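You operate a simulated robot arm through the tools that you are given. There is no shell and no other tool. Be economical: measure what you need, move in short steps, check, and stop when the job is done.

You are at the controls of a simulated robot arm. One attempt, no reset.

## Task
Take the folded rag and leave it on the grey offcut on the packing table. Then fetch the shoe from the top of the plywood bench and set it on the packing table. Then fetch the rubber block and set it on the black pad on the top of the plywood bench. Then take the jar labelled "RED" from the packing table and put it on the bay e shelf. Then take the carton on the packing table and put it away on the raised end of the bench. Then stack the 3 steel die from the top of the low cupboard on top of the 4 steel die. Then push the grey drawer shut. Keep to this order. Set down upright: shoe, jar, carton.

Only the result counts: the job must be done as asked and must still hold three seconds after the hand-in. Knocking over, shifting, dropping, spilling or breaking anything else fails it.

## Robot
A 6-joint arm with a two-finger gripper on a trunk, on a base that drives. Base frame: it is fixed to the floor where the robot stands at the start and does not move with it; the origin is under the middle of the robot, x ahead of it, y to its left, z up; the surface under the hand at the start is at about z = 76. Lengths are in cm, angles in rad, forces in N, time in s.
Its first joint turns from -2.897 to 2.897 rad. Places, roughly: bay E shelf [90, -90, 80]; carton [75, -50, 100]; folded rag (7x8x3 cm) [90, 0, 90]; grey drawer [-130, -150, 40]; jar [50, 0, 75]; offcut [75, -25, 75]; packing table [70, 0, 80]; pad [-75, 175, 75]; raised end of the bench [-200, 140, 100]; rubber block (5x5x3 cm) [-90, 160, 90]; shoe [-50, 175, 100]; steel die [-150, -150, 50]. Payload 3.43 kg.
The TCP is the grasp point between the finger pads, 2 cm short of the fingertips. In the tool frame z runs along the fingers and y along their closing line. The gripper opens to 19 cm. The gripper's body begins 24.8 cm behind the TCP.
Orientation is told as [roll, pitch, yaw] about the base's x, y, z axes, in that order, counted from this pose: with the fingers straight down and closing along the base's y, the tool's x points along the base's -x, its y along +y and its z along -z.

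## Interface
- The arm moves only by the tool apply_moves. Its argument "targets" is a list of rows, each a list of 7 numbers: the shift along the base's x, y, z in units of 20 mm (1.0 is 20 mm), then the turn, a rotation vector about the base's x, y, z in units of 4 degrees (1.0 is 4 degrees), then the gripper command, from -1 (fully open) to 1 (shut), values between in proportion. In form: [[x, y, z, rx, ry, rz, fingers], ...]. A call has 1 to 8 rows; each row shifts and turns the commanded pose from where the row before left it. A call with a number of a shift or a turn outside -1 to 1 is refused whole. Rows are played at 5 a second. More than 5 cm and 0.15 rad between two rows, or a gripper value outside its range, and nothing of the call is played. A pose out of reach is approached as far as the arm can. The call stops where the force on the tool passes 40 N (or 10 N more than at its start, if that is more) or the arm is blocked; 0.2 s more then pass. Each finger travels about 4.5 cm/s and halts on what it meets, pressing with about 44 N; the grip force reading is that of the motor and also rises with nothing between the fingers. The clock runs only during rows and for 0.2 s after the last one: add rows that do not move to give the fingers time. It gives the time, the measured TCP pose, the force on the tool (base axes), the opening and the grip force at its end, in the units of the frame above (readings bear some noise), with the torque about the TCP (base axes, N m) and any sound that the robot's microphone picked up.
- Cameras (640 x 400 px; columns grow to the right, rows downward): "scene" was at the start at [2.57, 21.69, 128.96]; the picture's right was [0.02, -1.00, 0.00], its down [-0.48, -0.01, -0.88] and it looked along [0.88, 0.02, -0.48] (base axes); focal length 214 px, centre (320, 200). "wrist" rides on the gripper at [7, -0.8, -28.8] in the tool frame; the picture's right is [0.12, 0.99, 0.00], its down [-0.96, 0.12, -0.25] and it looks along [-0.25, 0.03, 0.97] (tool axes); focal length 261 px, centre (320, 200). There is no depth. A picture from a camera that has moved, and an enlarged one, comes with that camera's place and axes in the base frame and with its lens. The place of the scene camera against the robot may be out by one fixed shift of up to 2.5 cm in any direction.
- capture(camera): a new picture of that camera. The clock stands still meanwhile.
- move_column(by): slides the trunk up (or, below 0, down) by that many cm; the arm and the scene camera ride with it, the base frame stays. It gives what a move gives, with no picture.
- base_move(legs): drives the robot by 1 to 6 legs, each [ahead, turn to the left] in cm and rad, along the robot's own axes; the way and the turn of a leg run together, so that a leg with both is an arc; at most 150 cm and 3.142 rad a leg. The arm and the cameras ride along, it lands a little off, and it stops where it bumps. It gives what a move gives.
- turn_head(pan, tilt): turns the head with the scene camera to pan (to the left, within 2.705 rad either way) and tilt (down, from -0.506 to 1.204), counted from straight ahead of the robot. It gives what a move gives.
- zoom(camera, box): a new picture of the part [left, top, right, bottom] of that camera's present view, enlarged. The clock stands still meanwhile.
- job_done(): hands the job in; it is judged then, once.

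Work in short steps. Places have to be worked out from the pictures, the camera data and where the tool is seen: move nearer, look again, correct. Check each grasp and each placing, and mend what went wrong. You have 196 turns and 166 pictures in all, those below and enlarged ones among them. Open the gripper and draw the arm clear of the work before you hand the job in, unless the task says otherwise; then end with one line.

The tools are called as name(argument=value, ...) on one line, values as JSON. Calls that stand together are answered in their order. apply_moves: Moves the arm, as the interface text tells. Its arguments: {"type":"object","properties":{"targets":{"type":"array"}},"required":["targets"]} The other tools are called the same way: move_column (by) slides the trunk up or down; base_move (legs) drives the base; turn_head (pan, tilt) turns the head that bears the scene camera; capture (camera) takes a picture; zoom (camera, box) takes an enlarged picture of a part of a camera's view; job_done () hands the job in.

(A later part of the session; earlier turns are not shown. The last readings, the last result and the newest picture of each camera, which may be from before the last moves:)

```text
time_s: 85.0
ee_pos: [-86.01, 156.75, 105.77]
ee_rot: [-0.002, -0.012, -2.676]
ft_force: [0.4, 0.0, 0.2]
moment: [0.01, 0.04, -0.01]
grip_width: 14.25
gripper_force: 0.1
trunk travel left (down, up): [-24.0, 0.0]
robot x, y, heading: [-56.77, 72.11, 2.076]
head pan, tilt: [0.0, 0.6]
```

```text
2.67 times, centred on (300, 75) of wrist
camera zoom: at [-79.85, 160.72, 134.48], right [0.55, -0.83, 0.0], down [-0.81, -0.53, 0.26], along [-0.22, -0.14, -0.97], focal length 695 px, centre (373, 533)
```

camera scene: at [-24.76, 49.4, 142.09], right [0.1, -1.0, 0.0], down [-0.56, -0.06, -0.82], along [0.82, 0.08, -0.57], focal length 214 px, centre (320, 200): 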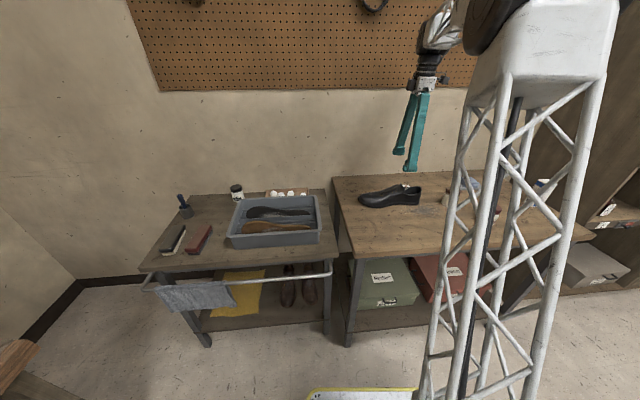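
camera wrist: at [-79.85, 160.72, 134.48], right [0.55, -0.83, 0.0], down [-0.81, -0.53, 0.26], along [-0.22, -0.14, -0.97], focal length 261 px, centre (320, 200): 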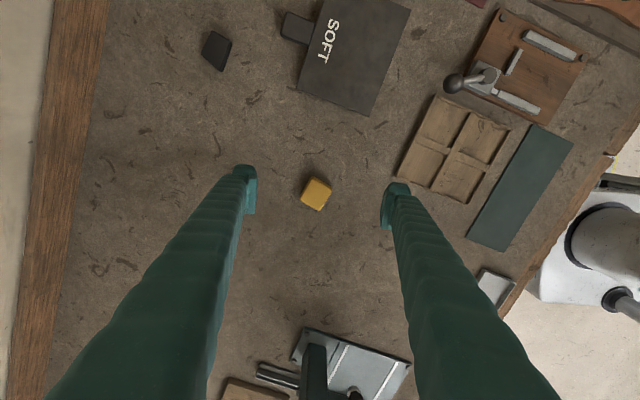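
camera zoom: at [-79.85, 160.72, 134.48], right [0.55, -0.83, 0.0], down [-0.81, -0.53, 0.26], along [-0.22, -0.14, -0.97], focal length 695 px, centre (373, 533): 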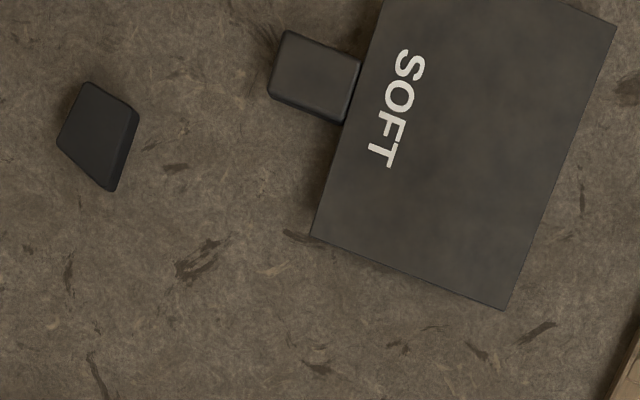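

The yellow block is a 5×5 rubber block, its sides along the base axes, centre (-89.6,155.3). I turn the hand square, centre on it and lower.

apply_moves(targets=[[-0.26, -0.1, 0, 0, 0, -0.953, -0.1], [-0.26, -0.1, 0, 0, 0, -0.953, -0.1], [-0.26, -0.1, 0, 0, 0, -0.953, -0.1], [-0.26, -0.1, 0, 0, 0, -0.953, -0.1], [-0.26, -0.1, 0, 0, 0, -0.953, -0.1], [-0.26, -0.1, 0, 0, 0, -0.953, -0.1], [-0.26, -0.1, 0, 0, 0, -0.953, -0.1]])

move_column(by=-12)

capture(camera="wrist")

```text
time_s: 86.7
ee_pos: [-89.69, 155.39, 105.75]
ee_rot: [0.001, -0.009, 3.138]
ft_force: [0.5, -1.2, 0.5]
moment: [-0.01, 0.0, -0.01]
grip_width: 10.44
gripper_force: 0.1
trunk travel left (down, up): [-24.0, 0.0]
robot x, y, heading: [-57.35, 71.69, 2.077]
head pan, tilt: [0.0, 0.6]
```

```text
time_s: 88.2
ee_pos: [-89.69, 155.41, 93.68]
ee_rot: [0.0, -0.01, 3.14]
ft_force: [0.7, 0.3, 0.1]
moment: [-0.02, -0.01, 0.0]
grip_width: 10.46
gripper_force: 0.1
trunk travel left (down, up): [-12.0, 12.0]
robot x, y, heading: [-57.24, 71.7, 2.076]
head pan, tilt: [0.0, 0.6]
```

```text
134 pictures are left
camera wrist: at [-82.33, 156.15, 122.47], right [0.12, -0.99, 0.0], down [-0.96, -0.11, 0.26], along [-0.26, -0.03, -0.97], focal length 261 px, centre (320, 200)
```

wrist: 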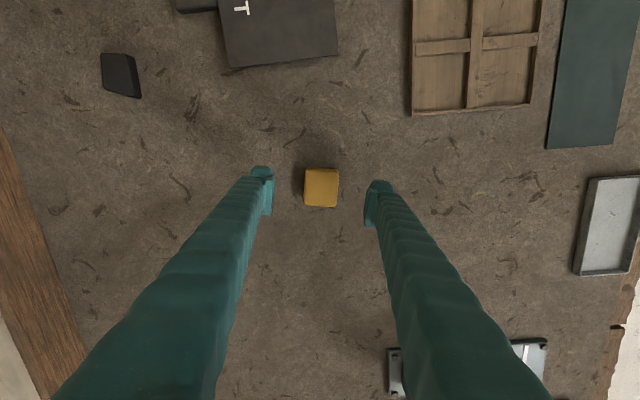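

Well aligned. I descend to just above the bench and then feel for contact.

apply_moves(targets=[[0, -0.1, -1, 0, 0, 0, -0.1], [0, 0, -1, 0, 0, 0, -0.1], [0, 0, -0.5, 0, 0, 0, -0.1], [0, 0, -0.25, 0, 0, 0, -0.1], [0, 0, -0.15, 0, 0, 0, -0.1], [0, 0, -0.1, 0, 0, 0, -0.1]])

apply_moves(targets=[[0, 0, -0.1, 0, 0, 0, -0.1], [0, 0, -0.1, 0, 0, 0, -0.1], [0, 0, -0.1, 0, 0, 0, -0.1]])

```text
time_s: 89.5
ee_pos: [-89.71, 155.23, 87.7]
ee_rot: [0.001, -0.013, 3.139]
ft_force: [-0.6, 0.3, 3.5]
moment: [-0.19, -0.07, 0.04]
grip_width: 10.45
gripper_force: 0.2
trunk travel left (down, up): [-12.0, 12.0]
robot x, y, heading: [-56.94, 71.86, 2.076]
head pan, tilt: [0.0, 0.6]
```

```text
time_s: 90.2
ee_pos: [-89.72, 155.27, 87.65]
ee_rot: [-0.005, -0.014, 3.14]
ft_force: [2.2, -0.5, 20.4]
moment: [-1.34, -0.23, 0.16]
grip_width: 10.63
gripper_force: 1.5
trunk travel left (down, up): [-12.0, 12.0]
robot x, y, heading: [-57.37, 71.56, 2.076]
head pan, tilt: [0.0, 0.6]
stopped in row 3: the force on the tool passed its limit at 44 N (the readings are from after the stop); the commanded pose is now the measured one
```

Bench top is at about z=85.7. I ease up a little, close and lift slowly.

apply_moves(targets=[[0, 0, 0.12, 0, 0, 0, 0.3], [0, 0, 0, 0, 0, 0, 1], [0, 0, 0, 0, 0, 0, 1], [0, 0, 0, 0, 0, 0, 1], [0, 0, 0, 0, 0, 0, 1], [0, 0, 0, 0, 0, 0, 1], [0, 0, 0.1, 0, 0, 0, 1], [0, 0, 0.2, 0, 0, 0, 1]])

apply_moves(targets=[[0, 0, 0.3, 0, 0, 0, 1], [0, 0, 0.5, 0, 0, 0, 1], [0, 0, 0.7, 0, 0, 0, 1], [0, 0, 1, 0, 0, 0, 1], [0, 0, 1, 0, 0, 0, 1]])

```text
time_s: 91.4
ee_pos: [-89.83, 155.23, 87.96]
ee_rot: [-0.004, -0.013, 3.14]
ft_force: [3.4, -5.9, 17.9]
moment: [-0.45, -0.11, 0.11]
grip_width: 4.52
gripper_force: 26.5
trunk travel left (down, up): [-12.0, 12.0]
robot x, y, heading: [-57.0, 71.48, 2.075]
head pan, tilt: [0.0, 0.6]
stopped in row 5: the force on the tool passed its limit at 46 N (the readings are from after the stop); the commanded pose is now the measured one
```

```text
time_s: 92.6
ee_pos: [-89.82, 155.21, 94.92]
ee_rot: [-0.004, -0.014, 3.137]
ft_force: [0.7, 0.2, -0.4]
moment: [0.0, -0.02, 0.02]
grip_width: 4.43
gripper_force: 44.0
trunk travel left (down, up): [-12.0, 12.0]
robot x, y, heading: [-56.94, 72.12, 2.078]
head pan, tilt: [0.0, 0.6]
```

Block is gripped (4.4 cm). I swing the base right by 0.25 rad to bring it over the pad and look.

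base_move(legs=[[0, -0.25]])

capture(camera="wrist")

```text
time_s: 93.9
ee_pos: [-67.59, 160.65, 94.93]
ee_rot: [-0.002, -0.015, 2.885]
ft_force: [0.4, 0.3, -0.8]
moment: [0.0, -0.02, -0.02]
grip_width: 4.43
gripper_force: 44.1
trunk travel left (down, up): [-12.0, 12.0]
robot x, y, heading: [-56.92, 71.83, 1.824]
head pan, tilt: [0.0, 0.6]
```

```text
133 pictures are left
camera wrist: at [-60.33, 159.5, 123.59], right [-0.14, -0.99, 0.0], down [-0.96, 0.13, 0.26], along [-0.26, 0.04, -0.97], focal length 261 px, centre (320, 200)
```

wrist: 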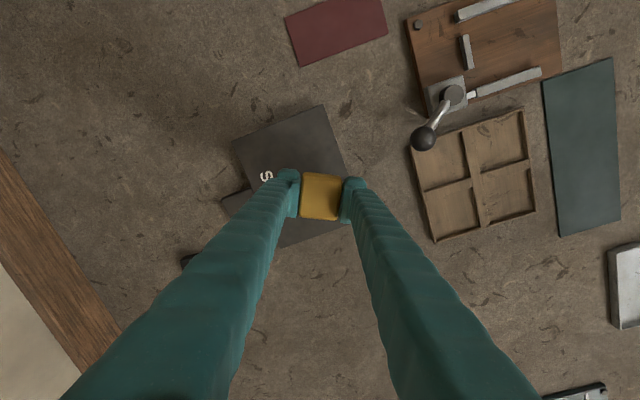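

Pad centre is (-67,164.2). I shift there and lower toward contact.

apply_moves(targets=[[0.15, 0.9, 0, 0, 0, 0, 1], [0.15, 0.9, 0, 0, 0, 0, 1], [0, 0, -1, 0, 0, 0, 1], [0, 0, -1, 0, 0, 0, 1], [0, 0, -0.5, 0, 0, 0, 1], [0, 0, -0.15, 0, 0, 0, 1], [0, 0, -0.15, 0, 0, 0, 1]])

zoom(camera="wrist", box=[160, 80, 480, 280])

```text
time_s: 95.4
ee_pos: [-67.0, 164.24, 90.1]
ee_rot: [-0.01, -0.016, 2.885]
ft_force: [-0.5, -7.9, 20.3]
moment: [-0.74, -0.01, -0.02]
grip_width: 4.45
gripper_force: 43.8
trunk travel left (down, up): [-12.0, 12.0]
robot x, y, heading: [-57.17, 71.92, 1.818]
head pan, tilt: [0.0, 0.6]
stopped in row 7: the force on the tool passed its limit at 45 N (the readings are from after the stop); the commanded pose is now the measured one
```

```text
2.00 times, centred on (320, 180) of wrist
camera zoom: at [-59.69, 162.83, 118.83], right [-0.14, -0.99, -0.01], down [-0.96, 0.13, 0.26], along [-0.26, 0.05, -0.96], focal length 521 px, centre (320, 240)
```

zoom: 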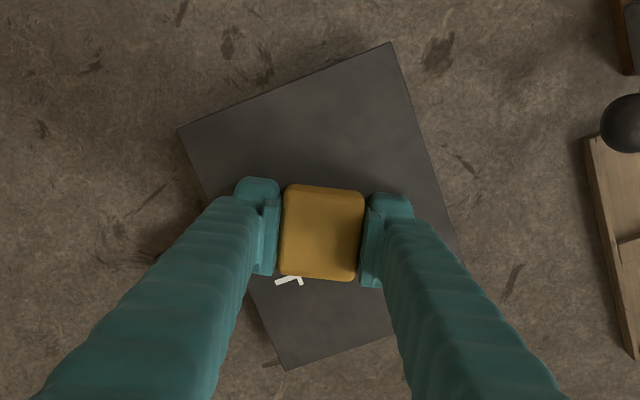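

It rests on the pad (contact at 90.1). I ease up a hair, release and rise.

apply_moves(targets=[[0, 0, 0.1, 0, 0, 0, 1], [0, 0, 0, 0, 0, 0, 0.5], [0, 0, 0, 0, 0, 0, 0.2], [0, 0, 0, 0, 0, 0, 0], [0, 0, 0, 0, 0, 0, 0], [0, 0, 0.5, 0, 0, 0, 0], [0, 0, 1, 0, 0, 0, 0], [0, 0, 1, 0, 0, 0, 0]])

move_column(by=12)

capture(camera="wrist")

turn_head(pan=1.0, tilt=0.5)

capture(camera="scene")

```text
time_s: 97.2
ee_pos: [-67.08, 164.46, 95.16]
ee_rot: [-0.007, -0.017, 2.885]
ft_force: [0.3, 0.2, -0.5]
moment: [0.02, -0.02, -0.02]
grip_width: 9.47
gripper_force: 0.1
trunk travel left (down, up): [-12.0, 12.0]
robot x, y, heading: [-57.11, 71.63, 1.822]
head pan, tilt: [0.0, 0.6]
```

```text
time_s: 98.7
ee_pos: [-67.18, 164.41, 107.16]
ee_rot: [-0.006, -0.016, 2.885]
ft_force: [0.3, 0.1, 0.3]
moment: [0.01, -0.02, 0.01]
grip_width: 9.52
gripper_force: 0.0
trunk travel left (down, up): [-24.0, 0.0]
robot x, y, heading: [-57.14, 71.81, 1.818]
head pan, tilt: [0.0, 0.6]
```

```text
131 pictures are left
camera wrist: at [-59.72, 163.08, 135.81], right [-0.14, -0.99, -0.01], down [-0.96, 0.13, 0.26], along [-0.26, 0.04, -0.97], focal length 261 px, centre (320, 200)
```

wrist: 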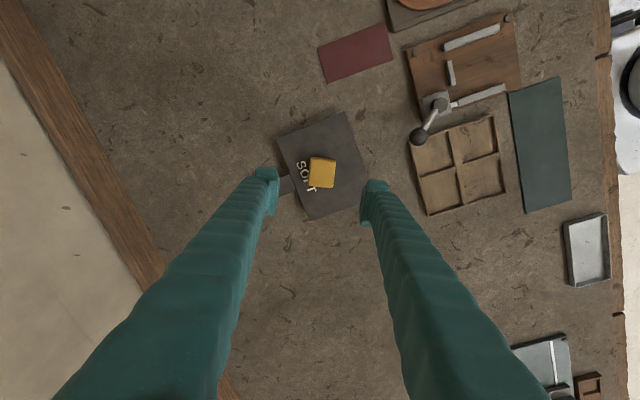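

```text
time_s: 100.0
ee_pos: [-67.05, 164.5, 107.07]
ee_rot: [-0.007, -0.014, 2.885]
ft_force: [-0.1, 0.5, -0.5]
moment: [-0.02, 0.0, 0.02]
grip_width: 9.49
gripper_force: 0.2
trunk travel left (down, up): [-24.0, 0.0]
robot x, y, heading: [-56.89, 71.48, 1.823]
head pan, tilt: [1.0, 0.499]
```

```text
130 pictures are left
camera scene: at [-84.02, 65.37, 143.0], right [0.31, 0.95, 0.0], down [0.45, -0.15, -0.88], along [-0.83, 0.27, -0.48], focal length 214 px, centre (320, 200)
```

scene: 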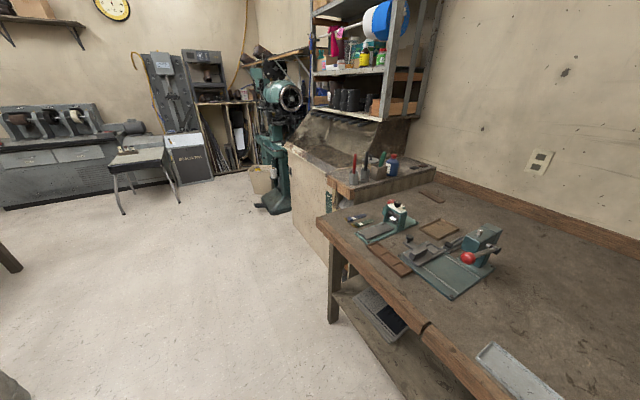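

Block sits on the pad, nothing else moved. Next the "RED" jar: I drive back to the packing table by a way that keeps the hand clear of the bay cabinet.

base_move(legs=[[-14, 0], [0, -0.92], [-60, 0], [0, -1.1], [62, 0]])

turn_head(pan=0.0, tilt=0.6)

capture(camera="scene")

capture(camera="wrist")

```text
time_s: 112.8
ee_pos: [58.79, -30.42, 107.22]
ee_rot: [-0.007, -0.015, 0.879]
ft_force: [0.1, 0.0, -0.8]
moment: [-0.01, -0.03, 0.02]
grip_width: 9.48
gripper_force: 0.1
trunk travel left (down, up): [-24.0, 0.0]
robot x, y, heading: [-29.27, -0.31, -0.184]
head pan, tilt: [1.0, 0.499]
```

```text
time_s: 114.0
ee_pos: [58.9, -30.46, 107.21]
ee_rot: [-0.008, -0.016, 0.877]
ft_force: [0.5, -1.1, 0.0]
moment: [0.03, -0.03, -0.01]
grip_width: 9.47
gripper_force: 0.1
trunk travel left (down, up): [-24.0, 0.0]
robot x, y, heading: [-29.38, -0.08, -0.183]
head pan, tilt: [0.0, 0.6]
```

```text
129 pictures are left
camera scene: at [-23.46, 20.43, 142.09], right [-0.18, -0.98, 0.0], down [-0.56, 0.1, -0.83], along [0.81, -0.15, -0.56], focal length 214 px, centre (320, 200)
```

scene: 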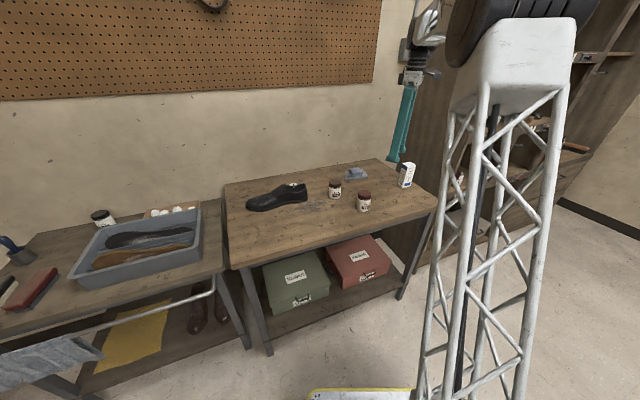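

```text
128 pictures are left
camera wrist: at [54.52, -36.7, 135.83], right [-0.84, 0.54, -0.01], down [0.52, 0.81, 0.26], along [0.15, 0.21, -0.97], focal length 261 px, centre (320, 200)
```

wrist: 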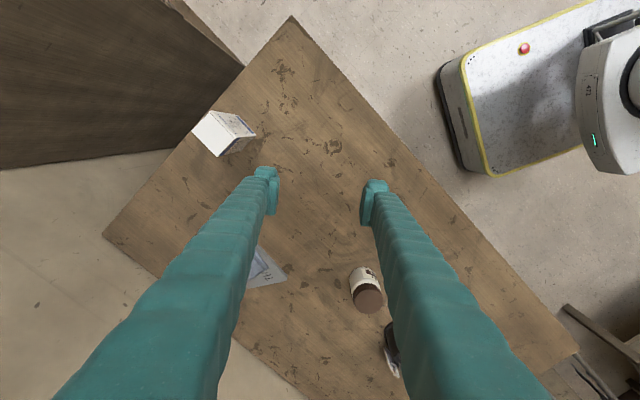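

Zoom on the jars' labels and on the bay shelves.

zoom(camera="scene", box=[310, 150, 430, 225])

turn_head(pan=-0.75, tilt=0.5)

capture(camera="scene")

```text
5.33 times, centred on (370, 188) of scene
camera zoom: at [-23.46, 20.43, 142.09], right [-0.18, -0.98, 0.0], down [-0.56, 0.1, -0.83], along [0.81, -0.15, -0.56], focal length 1144 px, centre (53, 267)
```

zoom: 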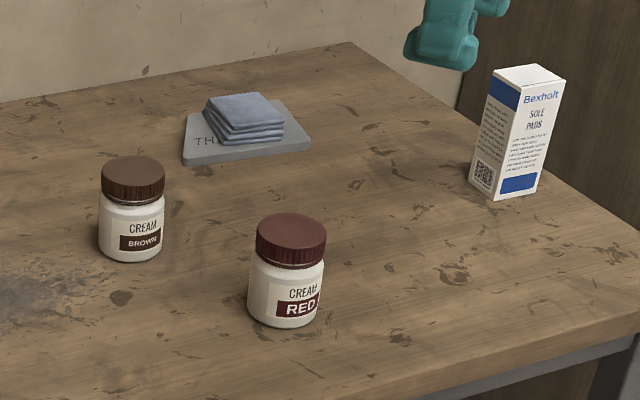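

```text
time_s: 115.1
ee_pos: [58.88, -30.43, 107.14]
ee_rot: [-0.007, -0.015, 0.878]
ft_force: [0.6, 0.3, 0.1]
moment: [-0.01, 0.02, -0.02]
grip_width: 9.52
gripper_force: 0.1
trunk travel left (down, up): [-24.0, 0.0]
robot x, y, heading: [-29.33, -0.33, -0.187]
head pan, tilt: [-0.75, 0.499]
```

```text
126 pictures are left
camera scene: at [-26.74, 14.73, 143.0], right [-0.8, -0.6, 0.0], down [-0.28, 0.38, -0.88], along [0.52, -0.71, -0.48], focal length 214 px, centre (320, 200)
```

scene: 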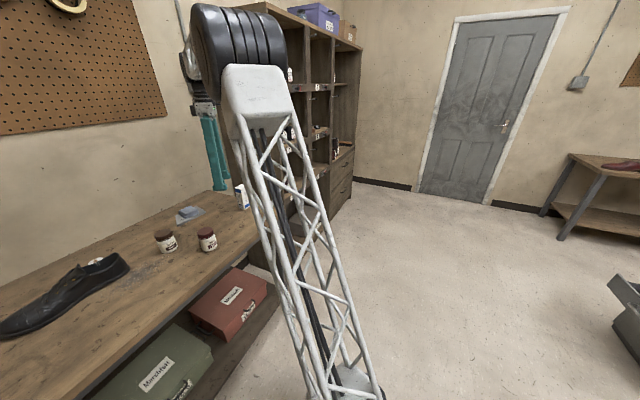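

The near jar with the red lid is "RED". I need a clear look at the bay cabinet: I back off and turn right so that the trunk does not hide it.

base_move(legs=[[-35, 0], [0, -0.6]])

turn_head(pan=0.3, tilt=0.35)

capture(camera="scene")

```text
time_s: 119.1
ee_pos: [-8.35, -68.16, 107.16]
ee_rot: [-0.007, -0.016, 0.282]
ft_force: [0.1, 0.7, -0.3]
moment: [0.0, -0.03, 0.03]
grip_width: 9.5
gripper_force: 0.1
trunk travel left (down, up): [-24.0, 0.0]
robot x, y, heading: [-64.82, 6.21, -0.78]
head pan, tilt: [-0.75, 0.499]
```

```text
time_s: 120.4
ee_pos: [-8.43, -68.07, 107.11]
ee_rot: [-0.005, -0.016, 0.283]
ft_force: [0.8, -0.2, 0.7]
moment: [0.0, 0.06, -0.01]
grip_width: 9.48
gripper_force: 0.1
trunk travel left (down, up): [-24.0, 0.0]
robot x, y, heading: [-64.66, 6.28, -0.779]
head pan, tilt: [0.3, 0.351]
```

```text
125 pictures are left
camera scene: at [-47.17, 21.98, 144.37], right [-0.46, -0.89, 0.0], down [-0.31, 0.16, -0.94], along [0.83, -0.43, -0.34], focal length 214 px, centre (320, 200)
```

scene: 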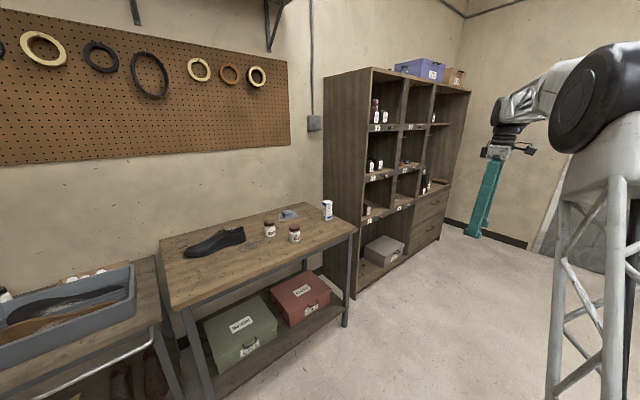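

zoom(camera="scene", box=[310, 50, 480, 156])

zoom(camera="scene", box=[340, 140, 460, 215])

```text
3.76 times, centred on (395, 103) of scene
camera zoom: at [-47.17, 21.98, 144.37], right [-0.46, -0.89, 0.0], down [-0.31, 0.16, -0.94], along [0.83, -0.43, -0.34], focal length 807 px, centre (38, 565)
```

zoom: 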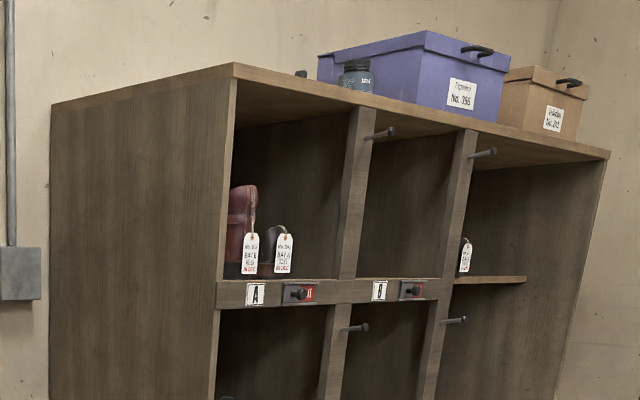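

```text
5.33 times, centred on (400, 178) of scene
camera zoom: at [-47.17, 21.98, 144.37], right [-0.46, -0.89, 0.0], down [-0.31, 0.16, -0.94], along [0.83, -0.43, -0.34], focal length 1144 px, centre (-107, 320)
```

zoom: 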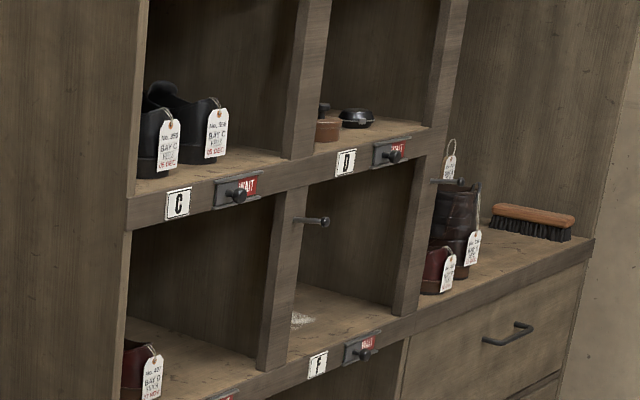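

zoom(camera="scene", box=[340, 165, 440, 227])

```text
6.40 times, centred on (390, 196) of scene
camera zoom: at [-47.17, 21.98, 144.37], right [-0.46, -0.89, 0.0], down [-0.31, 0.16, -0.94], along [0.83, -0.43, -0.34], focal length 1373 px, centre (-128, 226)
```

zoom: 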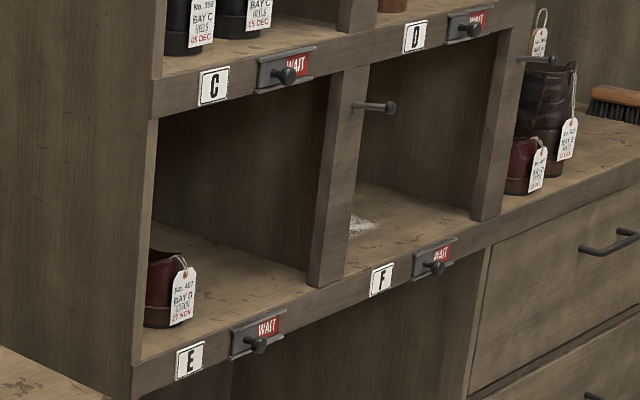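

Bay E is bottom-left of the cabinet, about 30 cm wide and 29 high, with a red shoe in its left part; a hand tilted 45° will get in with a jar. I pull the arm in and turn the hand square to the robot's heading.

apply_moves(targets=[[-0.8, 0.95, 0, 0, 0, -0.951, -0.3], [-0.8, 0.95, 0, 0, 0, -0.951, -0.3], [-0.8, 0.95, 0, 0, 0, -0.951, -0.3], [-0.8, 0.95, 0, 0, 0, -0.951, -0.3], [-0.8, 0.95, 0, 0, 0, -0.951, -0.3], [-0.8, 0.95, 0, 0, 0, -0.951, -0.3], [-0.8, 0.95, 0, 0, 0, -0.951, -0.3], [-0.8, 0.95, 0, 0, 0, -0.951, -0.3]])

apply_moves(targets=[[-0.4, 0.4, 0, 0, 0, -0.951, -0.3], [-0.4, 0.4, 0, 0, 0, -0.951, -0.3], [-0.4, 0.4, 0, 0, 0, -0.951, -0.3], [-0.4, 0.4, 0, 0, 0, -0.951, -0.3], [-0.4, 0.4, 0, 0, 0, -0.951, -0.3], [-0.4, 0.4, 0, 0, 0, -0.951, -0.3], [-0.4, 0.4, 0, 0, 0, -0.951, -0.3], [-0.4, 0.4, 0, 0, 0, -0.951, -0.3]])

```text
time_s: 122.2
ee_pos: [-21.24, -52.97, 107.06]
ee_rot: [-0.007, -0.016, -0.247]
ft_force: [0.6, -0.4, -0.3]
moment: [0.13, 0.08, -0.01]
grip_width: 12.38
gripper_force: 0.0
trunk travel left (down, up): [-24.0, 0.0]
robot x, y, heading: [-64.64, 6.41, -0.783]
head pan, tilt: [0.3, 0.351]
```

```text
time_s: 124.0
ee_pos: [-27.75, -46.66, 106.98]
ee_rot: [-0.008, -0.015, -0.778]
ft_force: [-0.2, 0.0, -0.1]
moment: [0.05, -0.02, -0.01]
grip_width: 12.33
gripper_force: 0.0
trunk travel left (down, up): [-24.0, 0.0]
robot x, y, heading: [-64.58, 6.43, -0.782]
head pan, tilt: [0.3, 0.351]
```

Now I tilt the fingers forward by 45° about the robot's left axis, then drive up to the table in front of the RED jar.

apply_moves(targets=[[0, 0, 0, -1, -1, 0, -0.3], [0, 0, 0, -1, -1, 0, -0.3], [0, 0, 0, -1, -1, 0, -0.3], [0, 0, 0, -1, -1, 0, -0.3], [0, 0, 0, -1, -1, 0, -0.3], [0, 0, 0, -1, -1, 0, -0.3], [0, 0, 0, -1, -1, 0, -0.3], [0, 0, 0, -1, -1, 0, -0.3]])

base_move(legs=[[0, 0.16], [58, 0], [0, 0.81]])

capture(camera="wrist")

```text
time_s: 125.8
ee_pos: [-27.65, -46.55, 107.16]
ee_rot: [-0.013, -0.806, -0.776]
ft_force: [0.0, -0.6, -0.3]
moment: [0.06, 0.0, 0.05]
grip_width: 12.34
gripper_force: 0.1
trunk travel left (down, up): [-24.0, 0.0]
robot x, y, heading: [-64.35, 6.0, -0.777]
head pan, tilt: [0.3, 0.351]
```

```text
time_s: 132.0
ee_pos: [47.19, -26.95, 107.17]
ee_rot: [-0.013, -0.805, 0.192]
ft_force: [-0.1, -0.2, 0.1]
moment: [0.02, -0.01, 0.0]
grip_width: 12.35
gripper_force: 0.1
trunk travel left (down, up): [-24.0, 0.0]
robot x, y, heading: [-17.36, -27.25, 0.191]
head pan, tilt: [0.3, 0.351]
```

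```text
121 pictures are left
camera wrist: at [21.96, -32.34, 122.07], right [-0.26, 0.96, -0.1], down [0.46, 0.21, 0.86], along [0.85, 0.18, -0.49], focal length 261 px, centre (320, 200)
```

wrist: 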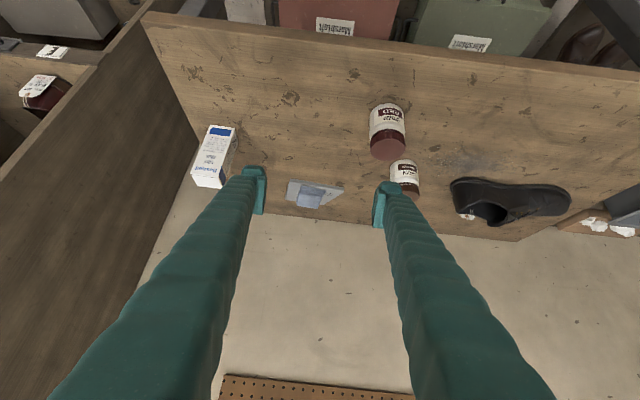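

RED jar stands at about (51,-15.8). I line up behind and above it along the tool's axis.

apply_moves(targets=[[-0.61, 0.93, -0.9, 0, 0, 0, -0.3], [-0.61, 0.93, -0.9, 0, 0, 0, -0.3], [-0.61, 0.93, -0.9, 0, 0, 0, -0.3], [-0.61, 0.93, -0.9, 0, 0, 0, -0.3], [-0.61, 0.93, -0.9, 0, 0, 0, -0.3]])

capture(camera="wrist")

```text
time_s: 133.2
ee_pos: [41.48, -17.6, 98.98]
ee_rot: [-0.018, -0.8, 0.194]
ft_force: [-0.8, 1.1, -0.8]
moment: [0.0, -0.02, -0.01]
grip_width: 12.35
gripper_force: 0.0
out of reach, approached as far as the arm can: row 5
trunk travel left (down, up): [-24.0, 0.0]
robot x, y, heading: [-17.58, -27.4, 0.189]
head pan, tilt: [0.3, 0.351]
```

```text
120 pictures are left
camera wrist: at [16.34, -23.01, 114.1], right [-0.26, 0.96, -0.1], down [0.46, 0.21, 0.86], along [0.85, 0.18, -0.5], focal length 261 px, centre (320, 200)
```

wrist: 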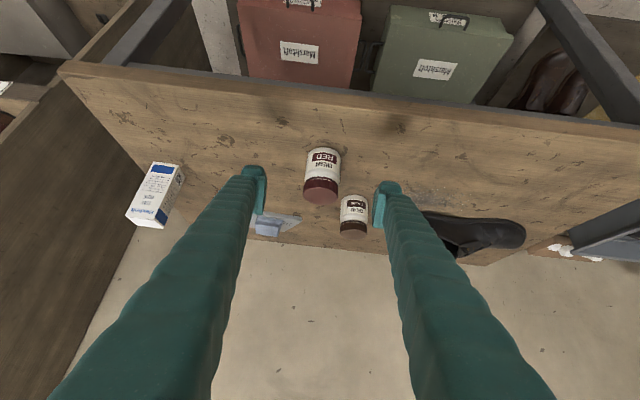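

The arm is at its limit with the trunk high; I lower the trunk to grip height instead, behind the jar, and then move straight forward.

move_column(by=-10.3)

apply_moves(targets=[[0.7, 0.13, 0, 0, 0, 0, -0.3], [0.9, 0.17, 0, 0, 0, 0, -0.3], [0.9, 0.17, 0, 0, 0, 0, -0.3], [0.9, 0.17, 0, 0, 0, 0, -0.3]])

capture(camera="wrist")

```text
time_s: 134.6
ee_pos: [41.45, -17.62, 88.75]
ee_rot: [-0.014, -0.8, 0.192]
ft_force: [-0.4, -0.5, 0.4]
moment: [0.0, -0.02, 0.02]
grip_width: 12.34
gripper_force: 0.1
trunk travel left (down, up): [-13.7, 10.3]
robot x, y, heading: [-17.68, -27.64, 0.19]
head pan, tilt: [0.3, 0.351]
```

```text
time_s: 135.6
ee_pos: [48.27, -16.31, 88.86]
ee_rot: [-0.015, -0.801, 0.193]
ft_force: [-0.7, -0.2, 0.2]
moment: [0.01, -0.01, 0.02]
grip_width: 12.35
gripper_force: 0.1
trunk travel left (down, up): [-13.7, 10.3]
robot x, y, heading: [-17.57, -27.11, 0.187]
head pan, tilt: [0.3, 0.351]
```

```text
119 pictures are left
camera wrist: at [23.2, -21.74, 103.89], right [-0.26, 0.96, -0.1], down [0.46, 0.21, 0.86], along [0.85, 0.18, -0.5], focal length 261 px, centre (320, 200)
```

wrist: 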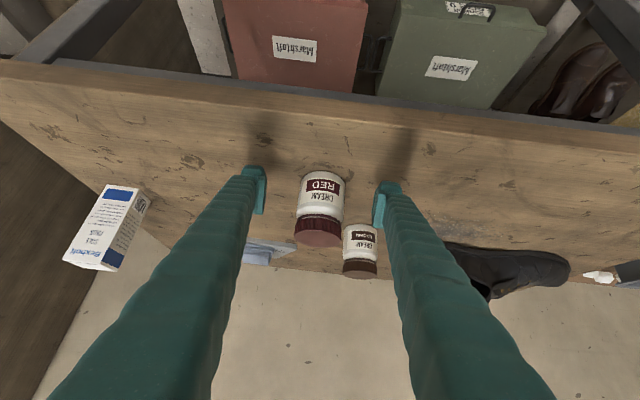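

Jar's middle is at (51,-15.7). I go forward 2.7 cm and close.

apply_moves(targets=[[0.67, 0.13, 0, 0, 0, 0, -0.3], [0.67, 0.13, 0, 0, 0, 0, -0.3], [0, 0, 0, 0, 0, 0, 0.6], [0, 0, 0, 0, 0, 0, 0.6], [0, 0, 0, 0, 0, 0, 0.8], [0, 0, 0, 0, 0, 0, 1], [0, 0, 0, 0, 0, 0, 1], [0, 0, 0, 0, 0, 0, 1]])

apply_moves(targets=[[0, 0, 0.2, 0, 0, 0, 1], [0, 0, 0.3, 0, 0, 0, 1], [0, 0, 0.5, 0, 0, 0, 1]])

capture(camera="wrist")

```text
time_s: 137.4
ee_pos: [51.07, -15.85, 88.84]
ee_rot: [-0.014, -0.8, 0.191]
ft_force: [0.0, 0.4, 0.8]
moment: [-0.01, -0.01, 0.02]
grip_width: 5.91
gripper_force: 44.1
trunk travel left (down, up): [-13.7, 10.3]
robot x, y, heading: [-17.15, -27.42, 0.187]
head pan, tilt: [0.3, 0.351]
```

```text
time_s: 138.2
ee_pos: [50.89, -15.86, 90.8]
ee_rot: [-0.013, -0.8, 0.192]
ft_force: [0.6, 0.3, -1.5]
moment: [-0.01, 0.01, 0.0]
grip_width: 5.94
gripper_force: 43.9
trunk travel left (down, up): [-13.7, 10.3]
robot x, y, heading: [-17.65, -27.39, 0.189]
head pan, tilt: [0.3, 0.351]
```

```text
118 pictures are left
camera wrist: at [25.89, -21.25, 105.89], right [-0.26, 0.96, -0.1], down [0.46, 0.21, 0.86], along [0.85, 0.18, -0.5], focal length 261 px, centre (320, 200)
```

wrist: 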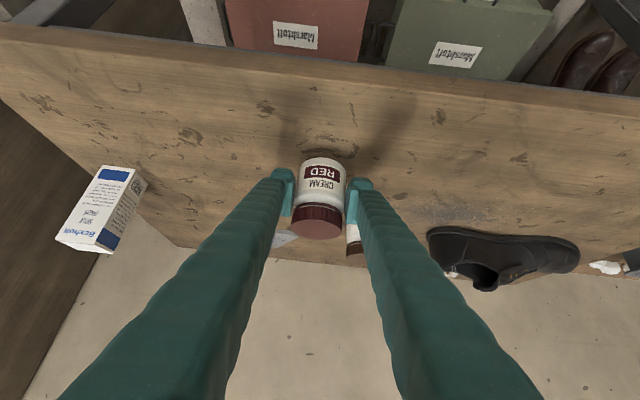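

Jar held at 5.9 cm. I raise it, back off and drive round to face bay E.

move_column(by=10.3)

base_move(legs=[[-30, 0], [0, -1.415], [84, 0], [0, 1.446]])

capture(camera="wrist")

capture(camera="scene")

```text
time_s: 139.6
ee_pos: [50.93, -15.84, 101.16]
ee_rot: [-0.014, -0.8, 0.191]
ft_force: [-0.1, 0.8, -2.6]
moment: [0.02, 0.02, 0.02]
grip_width: 5.9
gripper_force: 44.0
trunk travel left (down, up): [-24.0, 0.0]
robot x, y, heading: [-16.99, -27.17, 0.19]
head pan, tilt: [0.3, 0.351]
```

```text
time_s: 153.1
ee_pos: [50.33, -97.76, 101.14]
ee_rot: [-0.015, -0.8, 0.237]
ft_force: [-0.5, 0.7, -2.1]
moment: [0.01, 0.03, 0.03]
grip_width: 5.86
gripper_force: 43.8
trunk travel left (down, up): [-24.0, 0.0]
robot x, y, heading: [-17.32, -112.03, 0.23]
head pan, tilt: [0.3, 0.351]
```

```text
117 pictures are left
camera wrist: at [25.6, -104.22, 116.19], right [-0.3, 0.95, -0.1], down [0.45, 0.23, 0.86], along [0.84, 0.22, -0.5], focal length 261 px, centre (320, 200)
```

wrist: 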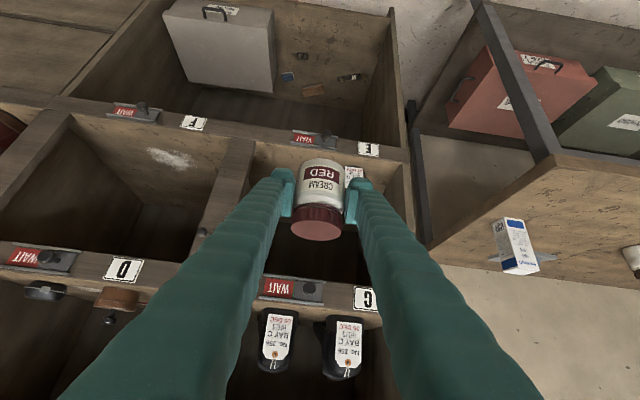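

```text
116 pictures are left
camera scene: at [-20.33, -87.98, 144.37], right [0.51, -0.86, 0.0], down [-0.3, -0.18, -0.94], along [0.81, 0.48, -0.34], focal length 214 px, centre (320, 200)
```

scene: 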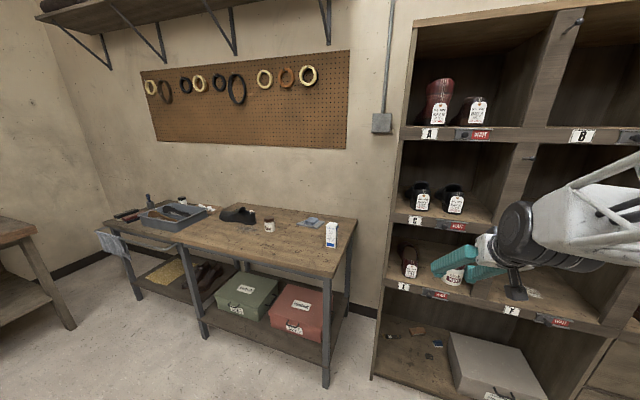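

Bay E is right ahead. I zoom to measure its shelf edge, partition and beam.

zoom(camera="wrist", box=[180, 100, 436, 260])

zoom(camera="scene", box=[370, 190, 570, 315])

```text
2.50 times, centred on (308, 180) of wrist
camera zoom: at [25.6, -104.22, 116.19], right [-0.3, 0.95, -0.1], down [0.45, 0.23, 0.86], along [0.84, 0.22, -0.5], focal length 652 px, centre (350, 250)
```

zoom: 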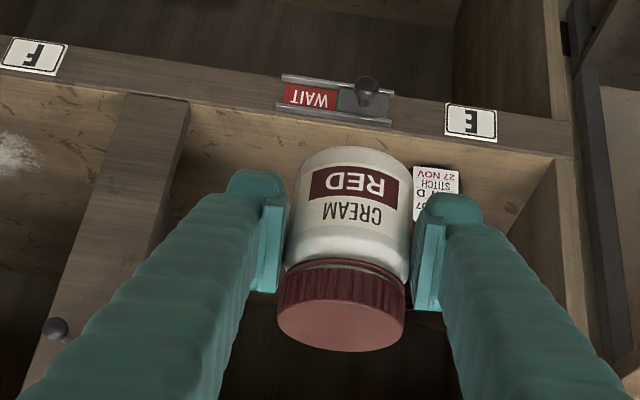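

```text
3.20 times, centred on (470, 252) of scene
camera zoom: at [-20.33, -87.98, 144.37], right [0.51, -0.86, 0.0], down [-0.3, -0.18, -0.94], along [0.81, 0.48, -0.34], focal length 686 px, centre (-160, 32)
```

zoom: 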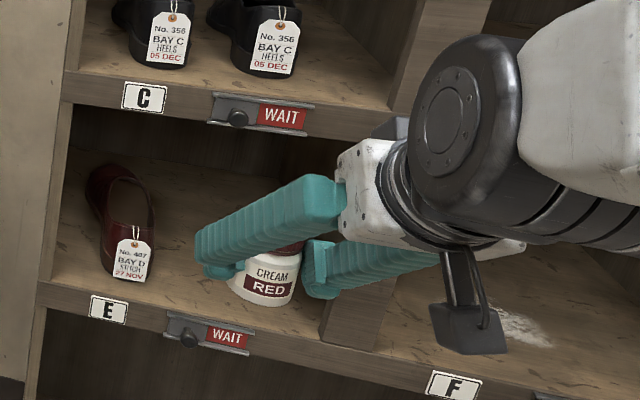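

I lower the trunk 14 cm out here in front, for parallax on the shelf height.

move_column(by=-14)

capture(camera="wrist")

```text
time_s: 154.7
ee_pos: [50.42, -97.68, 87.03]
ee_rot: [-0.014, -0.8, 0.239]
ft_force: [-0.2, 0.3, -2.4]
moment: [-0.01, 0.03, -0.02]
grip_width: 5.86
gripper_force: 44.2
trunk travel left (down, up): [-10.0, 14.0]
robot x, y, heading: [-17.39, -112.48, 0.238]
head pan, tilt: [0.3, 0.351]
```

```text
113 pictures are left
camera wrist: at [25.6, -104.22, 102.2], right [-0.3, 0.95, -0.1], down [0.45, 0.23, 0.86], along [0.84, 0.22, -0.5], focal length 261 px, centre (320, 200)
```

wrist: 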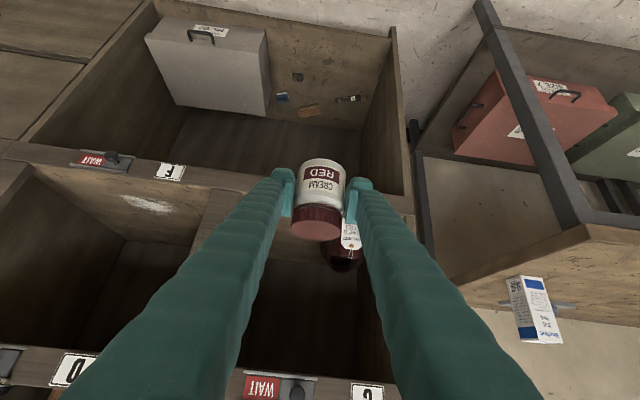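

Shelf E's top comes out at z≈76.6, opening y -75…-108, beam bottom ≈104; the red shoe takes the part to y≈-87. Jar goes to about (80.5,-97.2); I set the lateral position and drive 14 cm nearer.

apply_moves(targets=[[0, -0.7, -0.25, 0, 0, 0, 1], [0, -0.7, -0.25, 0, 0, 0, 1]])

base_move(legs=[[14, 0]])

capture(camera="wrist")

turn_head(pan=0.15, tilt=0.6)

capture(camera="scene")

```text
time_s: 155.3
ee_pos: [50.42, -100.6, 86.24]
ee_rot: [-0.014, -0.798, 0.236]
ft_force: [-0.3, 0.4, -3.5]
moment: [0.01, 0.06, 0.0]
grip_width: 5.83
gripper_force: 43.7
trunk travel left (down, up): [-10.0, 14.0]
robot x, y, heading: [-17.38, -112.17, 0.236]
head pan, tilt: [0.3, 0.351]
```

```text
time_s: 156.7
ee_pos: [63.93, -97.24, 86.21]
ee_rot: [-0.015, -0.799, 0.237]
ft_force: [-0.4, 0.1, -1.6]
moment: [-0.07, 0.05, -0.01]
grip_width: 5.86
gripper_force: 44.1
trunk travel left (down, up): [-10.0, 14.0]
robot x, y, heading: [-3.46, -109.0, 0.235]
head pan, tilt: [0.3, 0.351]
```

```text
112 pictures are left
camera wrist: at [39.26, -103.87, 101.22], right [-0.3, 0.95, -0.1], down [0.45, 0.23, 0.86], along [0.84, 0.22, -0.5], focal length 261 px, centre (320, 200)
```

wrist: 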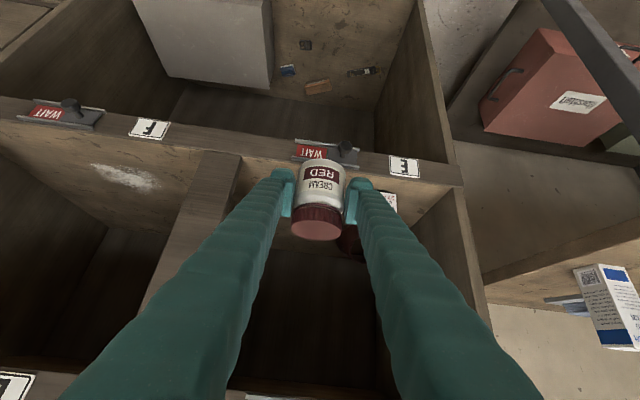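

```text
time_s: 157.4
ee_pos: [64.04, -97.36, 86.18]
ee_rot: [-0.014, -0.801, 0.237]
ft_force: [-0.7, -0.1, -1.8]
moment: [-0.03, 0.03, -0.03]
grip_width: 5.84
gripper_force: 44.0
trunk travel left (down, up): [-10.0, 14.0]
robot x, y, heading: [-3.54, -109.01, 0.235]
head pan, tilt: [0.15, 0.6]
```

```text
111 pictures are left
camera scene: at [-6.47, -86.14, 128.1], right [0.38, -0.93, 0.0], down [-0.52, -0.21, -0.83], along [0.77, 0.31, -0.56], focal length 214 px, centre (320, 200)
```

scene: 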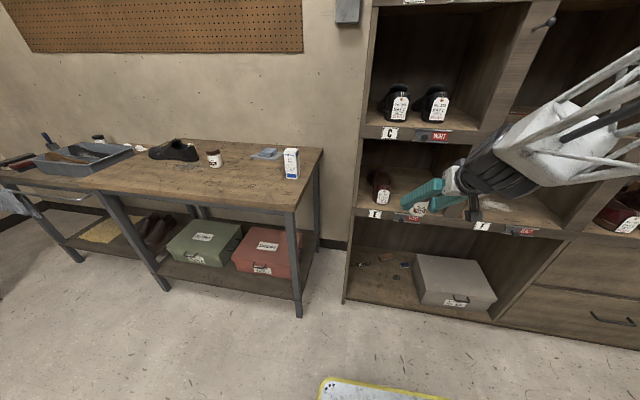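

Clear way in. I move forward 15.5 cm into the bay at this height.

apply_moves(targets=[[0.97, 0.05, 0, 0, 0, 0, 1], [0.97, 0.05, 0, 0, 0, 0, 1], [0.97, 0.05, 0, 0, 0, 0, 1], [0.97, 0.05, 0, 0, 0, 0, 1], [0.97, 0.05, 0, 0, 0, 0, 1], [0.97, 0.05, 0, 0, 0, 0, 1], [0.97, 0.05, 0, 0, 0, 0, 1], [0.97, 0.05, 0, 0, 0, 0, 1]])

capture(camera="wrist")

zoom(camera="scene", box=[340, 120, 540, 245])

```text
time_s: 159.2
ee_pos: [79.51, -96.48, 86.33]
ee_rot: [-0.015, -0.799, 0.239]
ft_force: [-1.2, -0.3, -1.9]
moment: [-0.02, 0.06, 0.01]
grip_width: 5.84
gripper_force: 43.8
trunk travel left (down, up): [-10.0, 14.0]
robot x, y, heading: [-3.49, -109.12, 0.229]
head pan, tilt: [0.15, 0.6]
```

```text
110 pictures are left
camera wrist: at [54.84, -102.99, 101.37], right [-0.3, 0.95, -0.1], down [0.45, 0.23, 0.86], along [0.84, 0.22, -0.5], focal length 261 px, centre (320, 200)
```

wrist: 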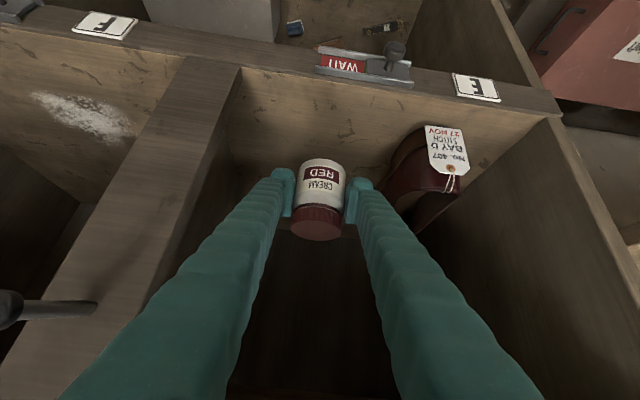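

```text
3.20 times, centred on (440, 182) of scene
camera zoom: at [-6.5, -86.14, 128.09], right [0.38, -0.93, 0.0], down [-0.52, -0.21, -0.83], along [0.76, 0.31, -0.56], focal length 686 px, centre (-64, 256)
```

zoom: 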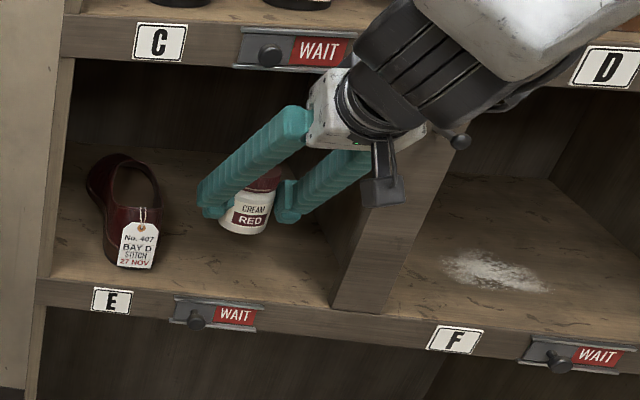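

Jar is well inside bay E, clear of the shoe and the peg. I lower it to the shelf in small steps.

apply_moves(targets=[[0, 0, -0.6, 0, 0, 0, 1], [0, 0, -0.6, 0, 0, 0, 1], [0, 0, -0.4, 0, 0, 0, 1], [0, 0, -0.2, 0, 0, 0, 1], [0, 0, -0.1, 0, 0, 0, 1]])

apply_moves(targets=[[0, 0, -0.12, 0, 0, 0, 1], [0, 0, -0.12, 0, 0, 0, 1], [0, 0, -0.12, 0, 0, 0, 1], [0, 0, -0.12, 0, 0, 0, 1]])

```text
time_s: 160.4
ee_pos: [79.62, -96.44, 82.39]
ee_rot: [-0.014, -0.799, 0.238]
ft_force: [0.2, -0.4, -1.1]
moment: [-0.02, 0.06, 0.0]
grip_width: 5.82
gripper_force: 44.4
trunk travel left (down, up): [-10.0, 14.0]
robot x, y, heading: [-3.38, -109.05, 0.238]
head pan, tilt: [0.15, 0.6]
```

```text
time_s: 161.4
ee_pos: [79.64, -96.58, 81.36]
ee_rot: [-0.016, -0.799, 0.236]
ft_force: [-0.1, -0.4, -2.4]
moment: [-0.02, 0.05, -0.02]
grip_width: 5.84
gripper_force: 44.5
trunk travel left (down, up): [-10.0, 14.0]
robot x, y, heading: [-3.75, -108.79, 0.234]
head pan, tilt: [0.15, 0.6]
```

No contact yet; I look, then go on.

zoom(camera="scene", box=[380, 150, 460, 200])

apply_moves(targets=[[0, 0, -0.12, 0, 0, 0, 1], [0, 0, -0.12, 0, 0, 0, 1], [0, 0, -0.12, 0, 0, 0, 1]])

```text
8.00 times, centred on (420, 175) of scene
camera zoom: at [-6.47, -86.14, 128.09], right [0.38, -0.93, 0.0], down [-0.52, -0.21, -0.83], along [0.76, 0.31, -0.56], focal length 1716 px, centre (-480, 400)
```

zoom: 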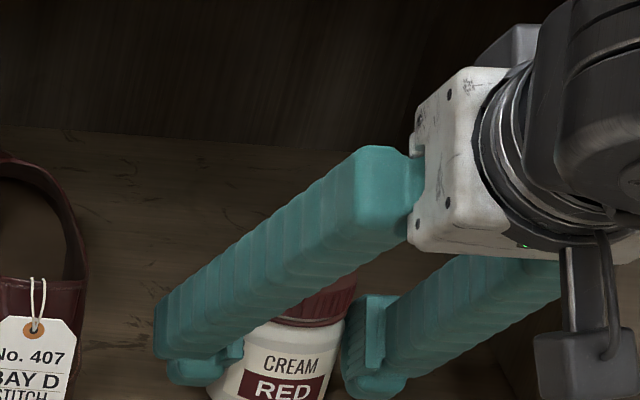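

```text
time_s: 162.2
ee_pos: [79.51, -96.48, 80.88]
ee_rot: [-0.015, -0.801, 0.237]
ft_force: [0.6, 0.3, 9.4]
moment: [-0.12, -0.17, -0.03]
grip_width: 5.83
gripper_force: 43.4
trunk travel left (down, up): [-10.0, 14.0]
robot x, y, heading: [-3.49, -108.73, 0.234]
head pan, tilt: [0.15, 0.6]
```

It touches down (9 N). I open and draw back along the tool's axis, then straight out.

apply_moves(targets=[[0, 0, 0.05, 0, 0, 0, 0.2], [0, 0, 0, 0, 0, 0, 0], [0, 0, 0, 0, 0, 0, 0], [0, 0, 0, 0, 0, 0, 0], [-0.5, -0.12, 0.4, 0, 0, 0, 0], [-0.7, -0.17, 0.6, 0, 0, 0, 0], [-0.9, -0.1, 0.5, 0, 0, 0, 0], [-0.97, -0.05, 0, 0, 0, 0, 0]])

apply_moves(targets=[[-0.97, -0.05, 0, 0, 0, 0, 0], [-0.97, -0.05, 0, 0, 0, 0, 0], [-0.97, -0.05, 0, 0, 0, 0, 0], [-0.97, -0.05, 0, 0, 0, 0, 0], [-0.97, -0.05, 0, 0, 0, 0, 0], [-0.97, -0.05, 0, 0, 0, 0, 0]])

capture(camera="wrist")

zoom(camera="scene", box=[340, 120, 540, 245])

```text
time_s: 164.0
ee_pos: [73.51, -97.35, 83.83]
ee_rot: [-0.014, -0.8, 0.237]
ft_force: [0.9, -0.8, 0.0]
moment: [-0.02, 0.01, 0.03]
grip_width: 9.49
gripper_force: 0.1
trunk travel left (down, up): [-10.0, 14.0]
robot x, y, heading: [-3.77, -109.27, 0.235]
head pan, tilt: [0.15, 0.6]
```

```text
time_s: 165.4
ee_pos: [61.84, -98.03, 83.91]
ee_rot: [-0.014, -0.8, 0.236]
ft_force: [-0.3, -0.2, -0.4]
moment: [0.02, 0.0, -0.01]
grip_width: 9.53
gripper_force: 0.1
trunk travel left (down, up): [-10.0, 14.0]
robot x, y, heading: [-3.5, -108.84, 0.235]
head pan, tilt: [0.15, 0.6]
```

```text
107 pictures are left
camera wrist: at [37.04, -104.51, 98.86], right [-0.3, 0.95, -0.1], down [0.45, 0.23, 0.86], along [0.84, 0.22, -0.5], focal length 261 px, centre (320, 200)
```

wrist: 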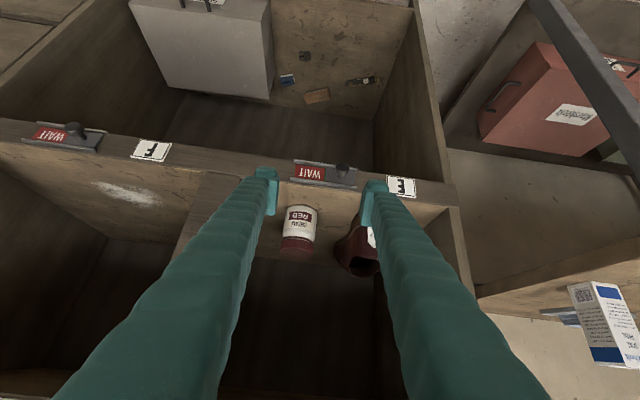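

```text
3.20 times, centred on (440, 182) of scene
camera zoom: at [-6.45, -86.14, 128.09], right [0.38, -0.93, 0.0], down [-0.52, -0.21, -0.82], along [0.76, 0.31, -0.57], focal length 686 px, centre (-64, 256)
```

zoom: 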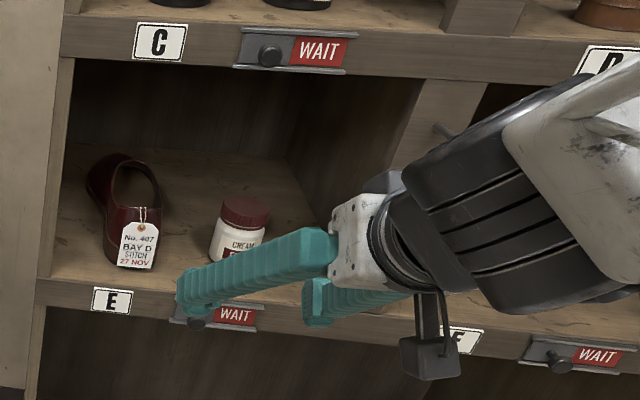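

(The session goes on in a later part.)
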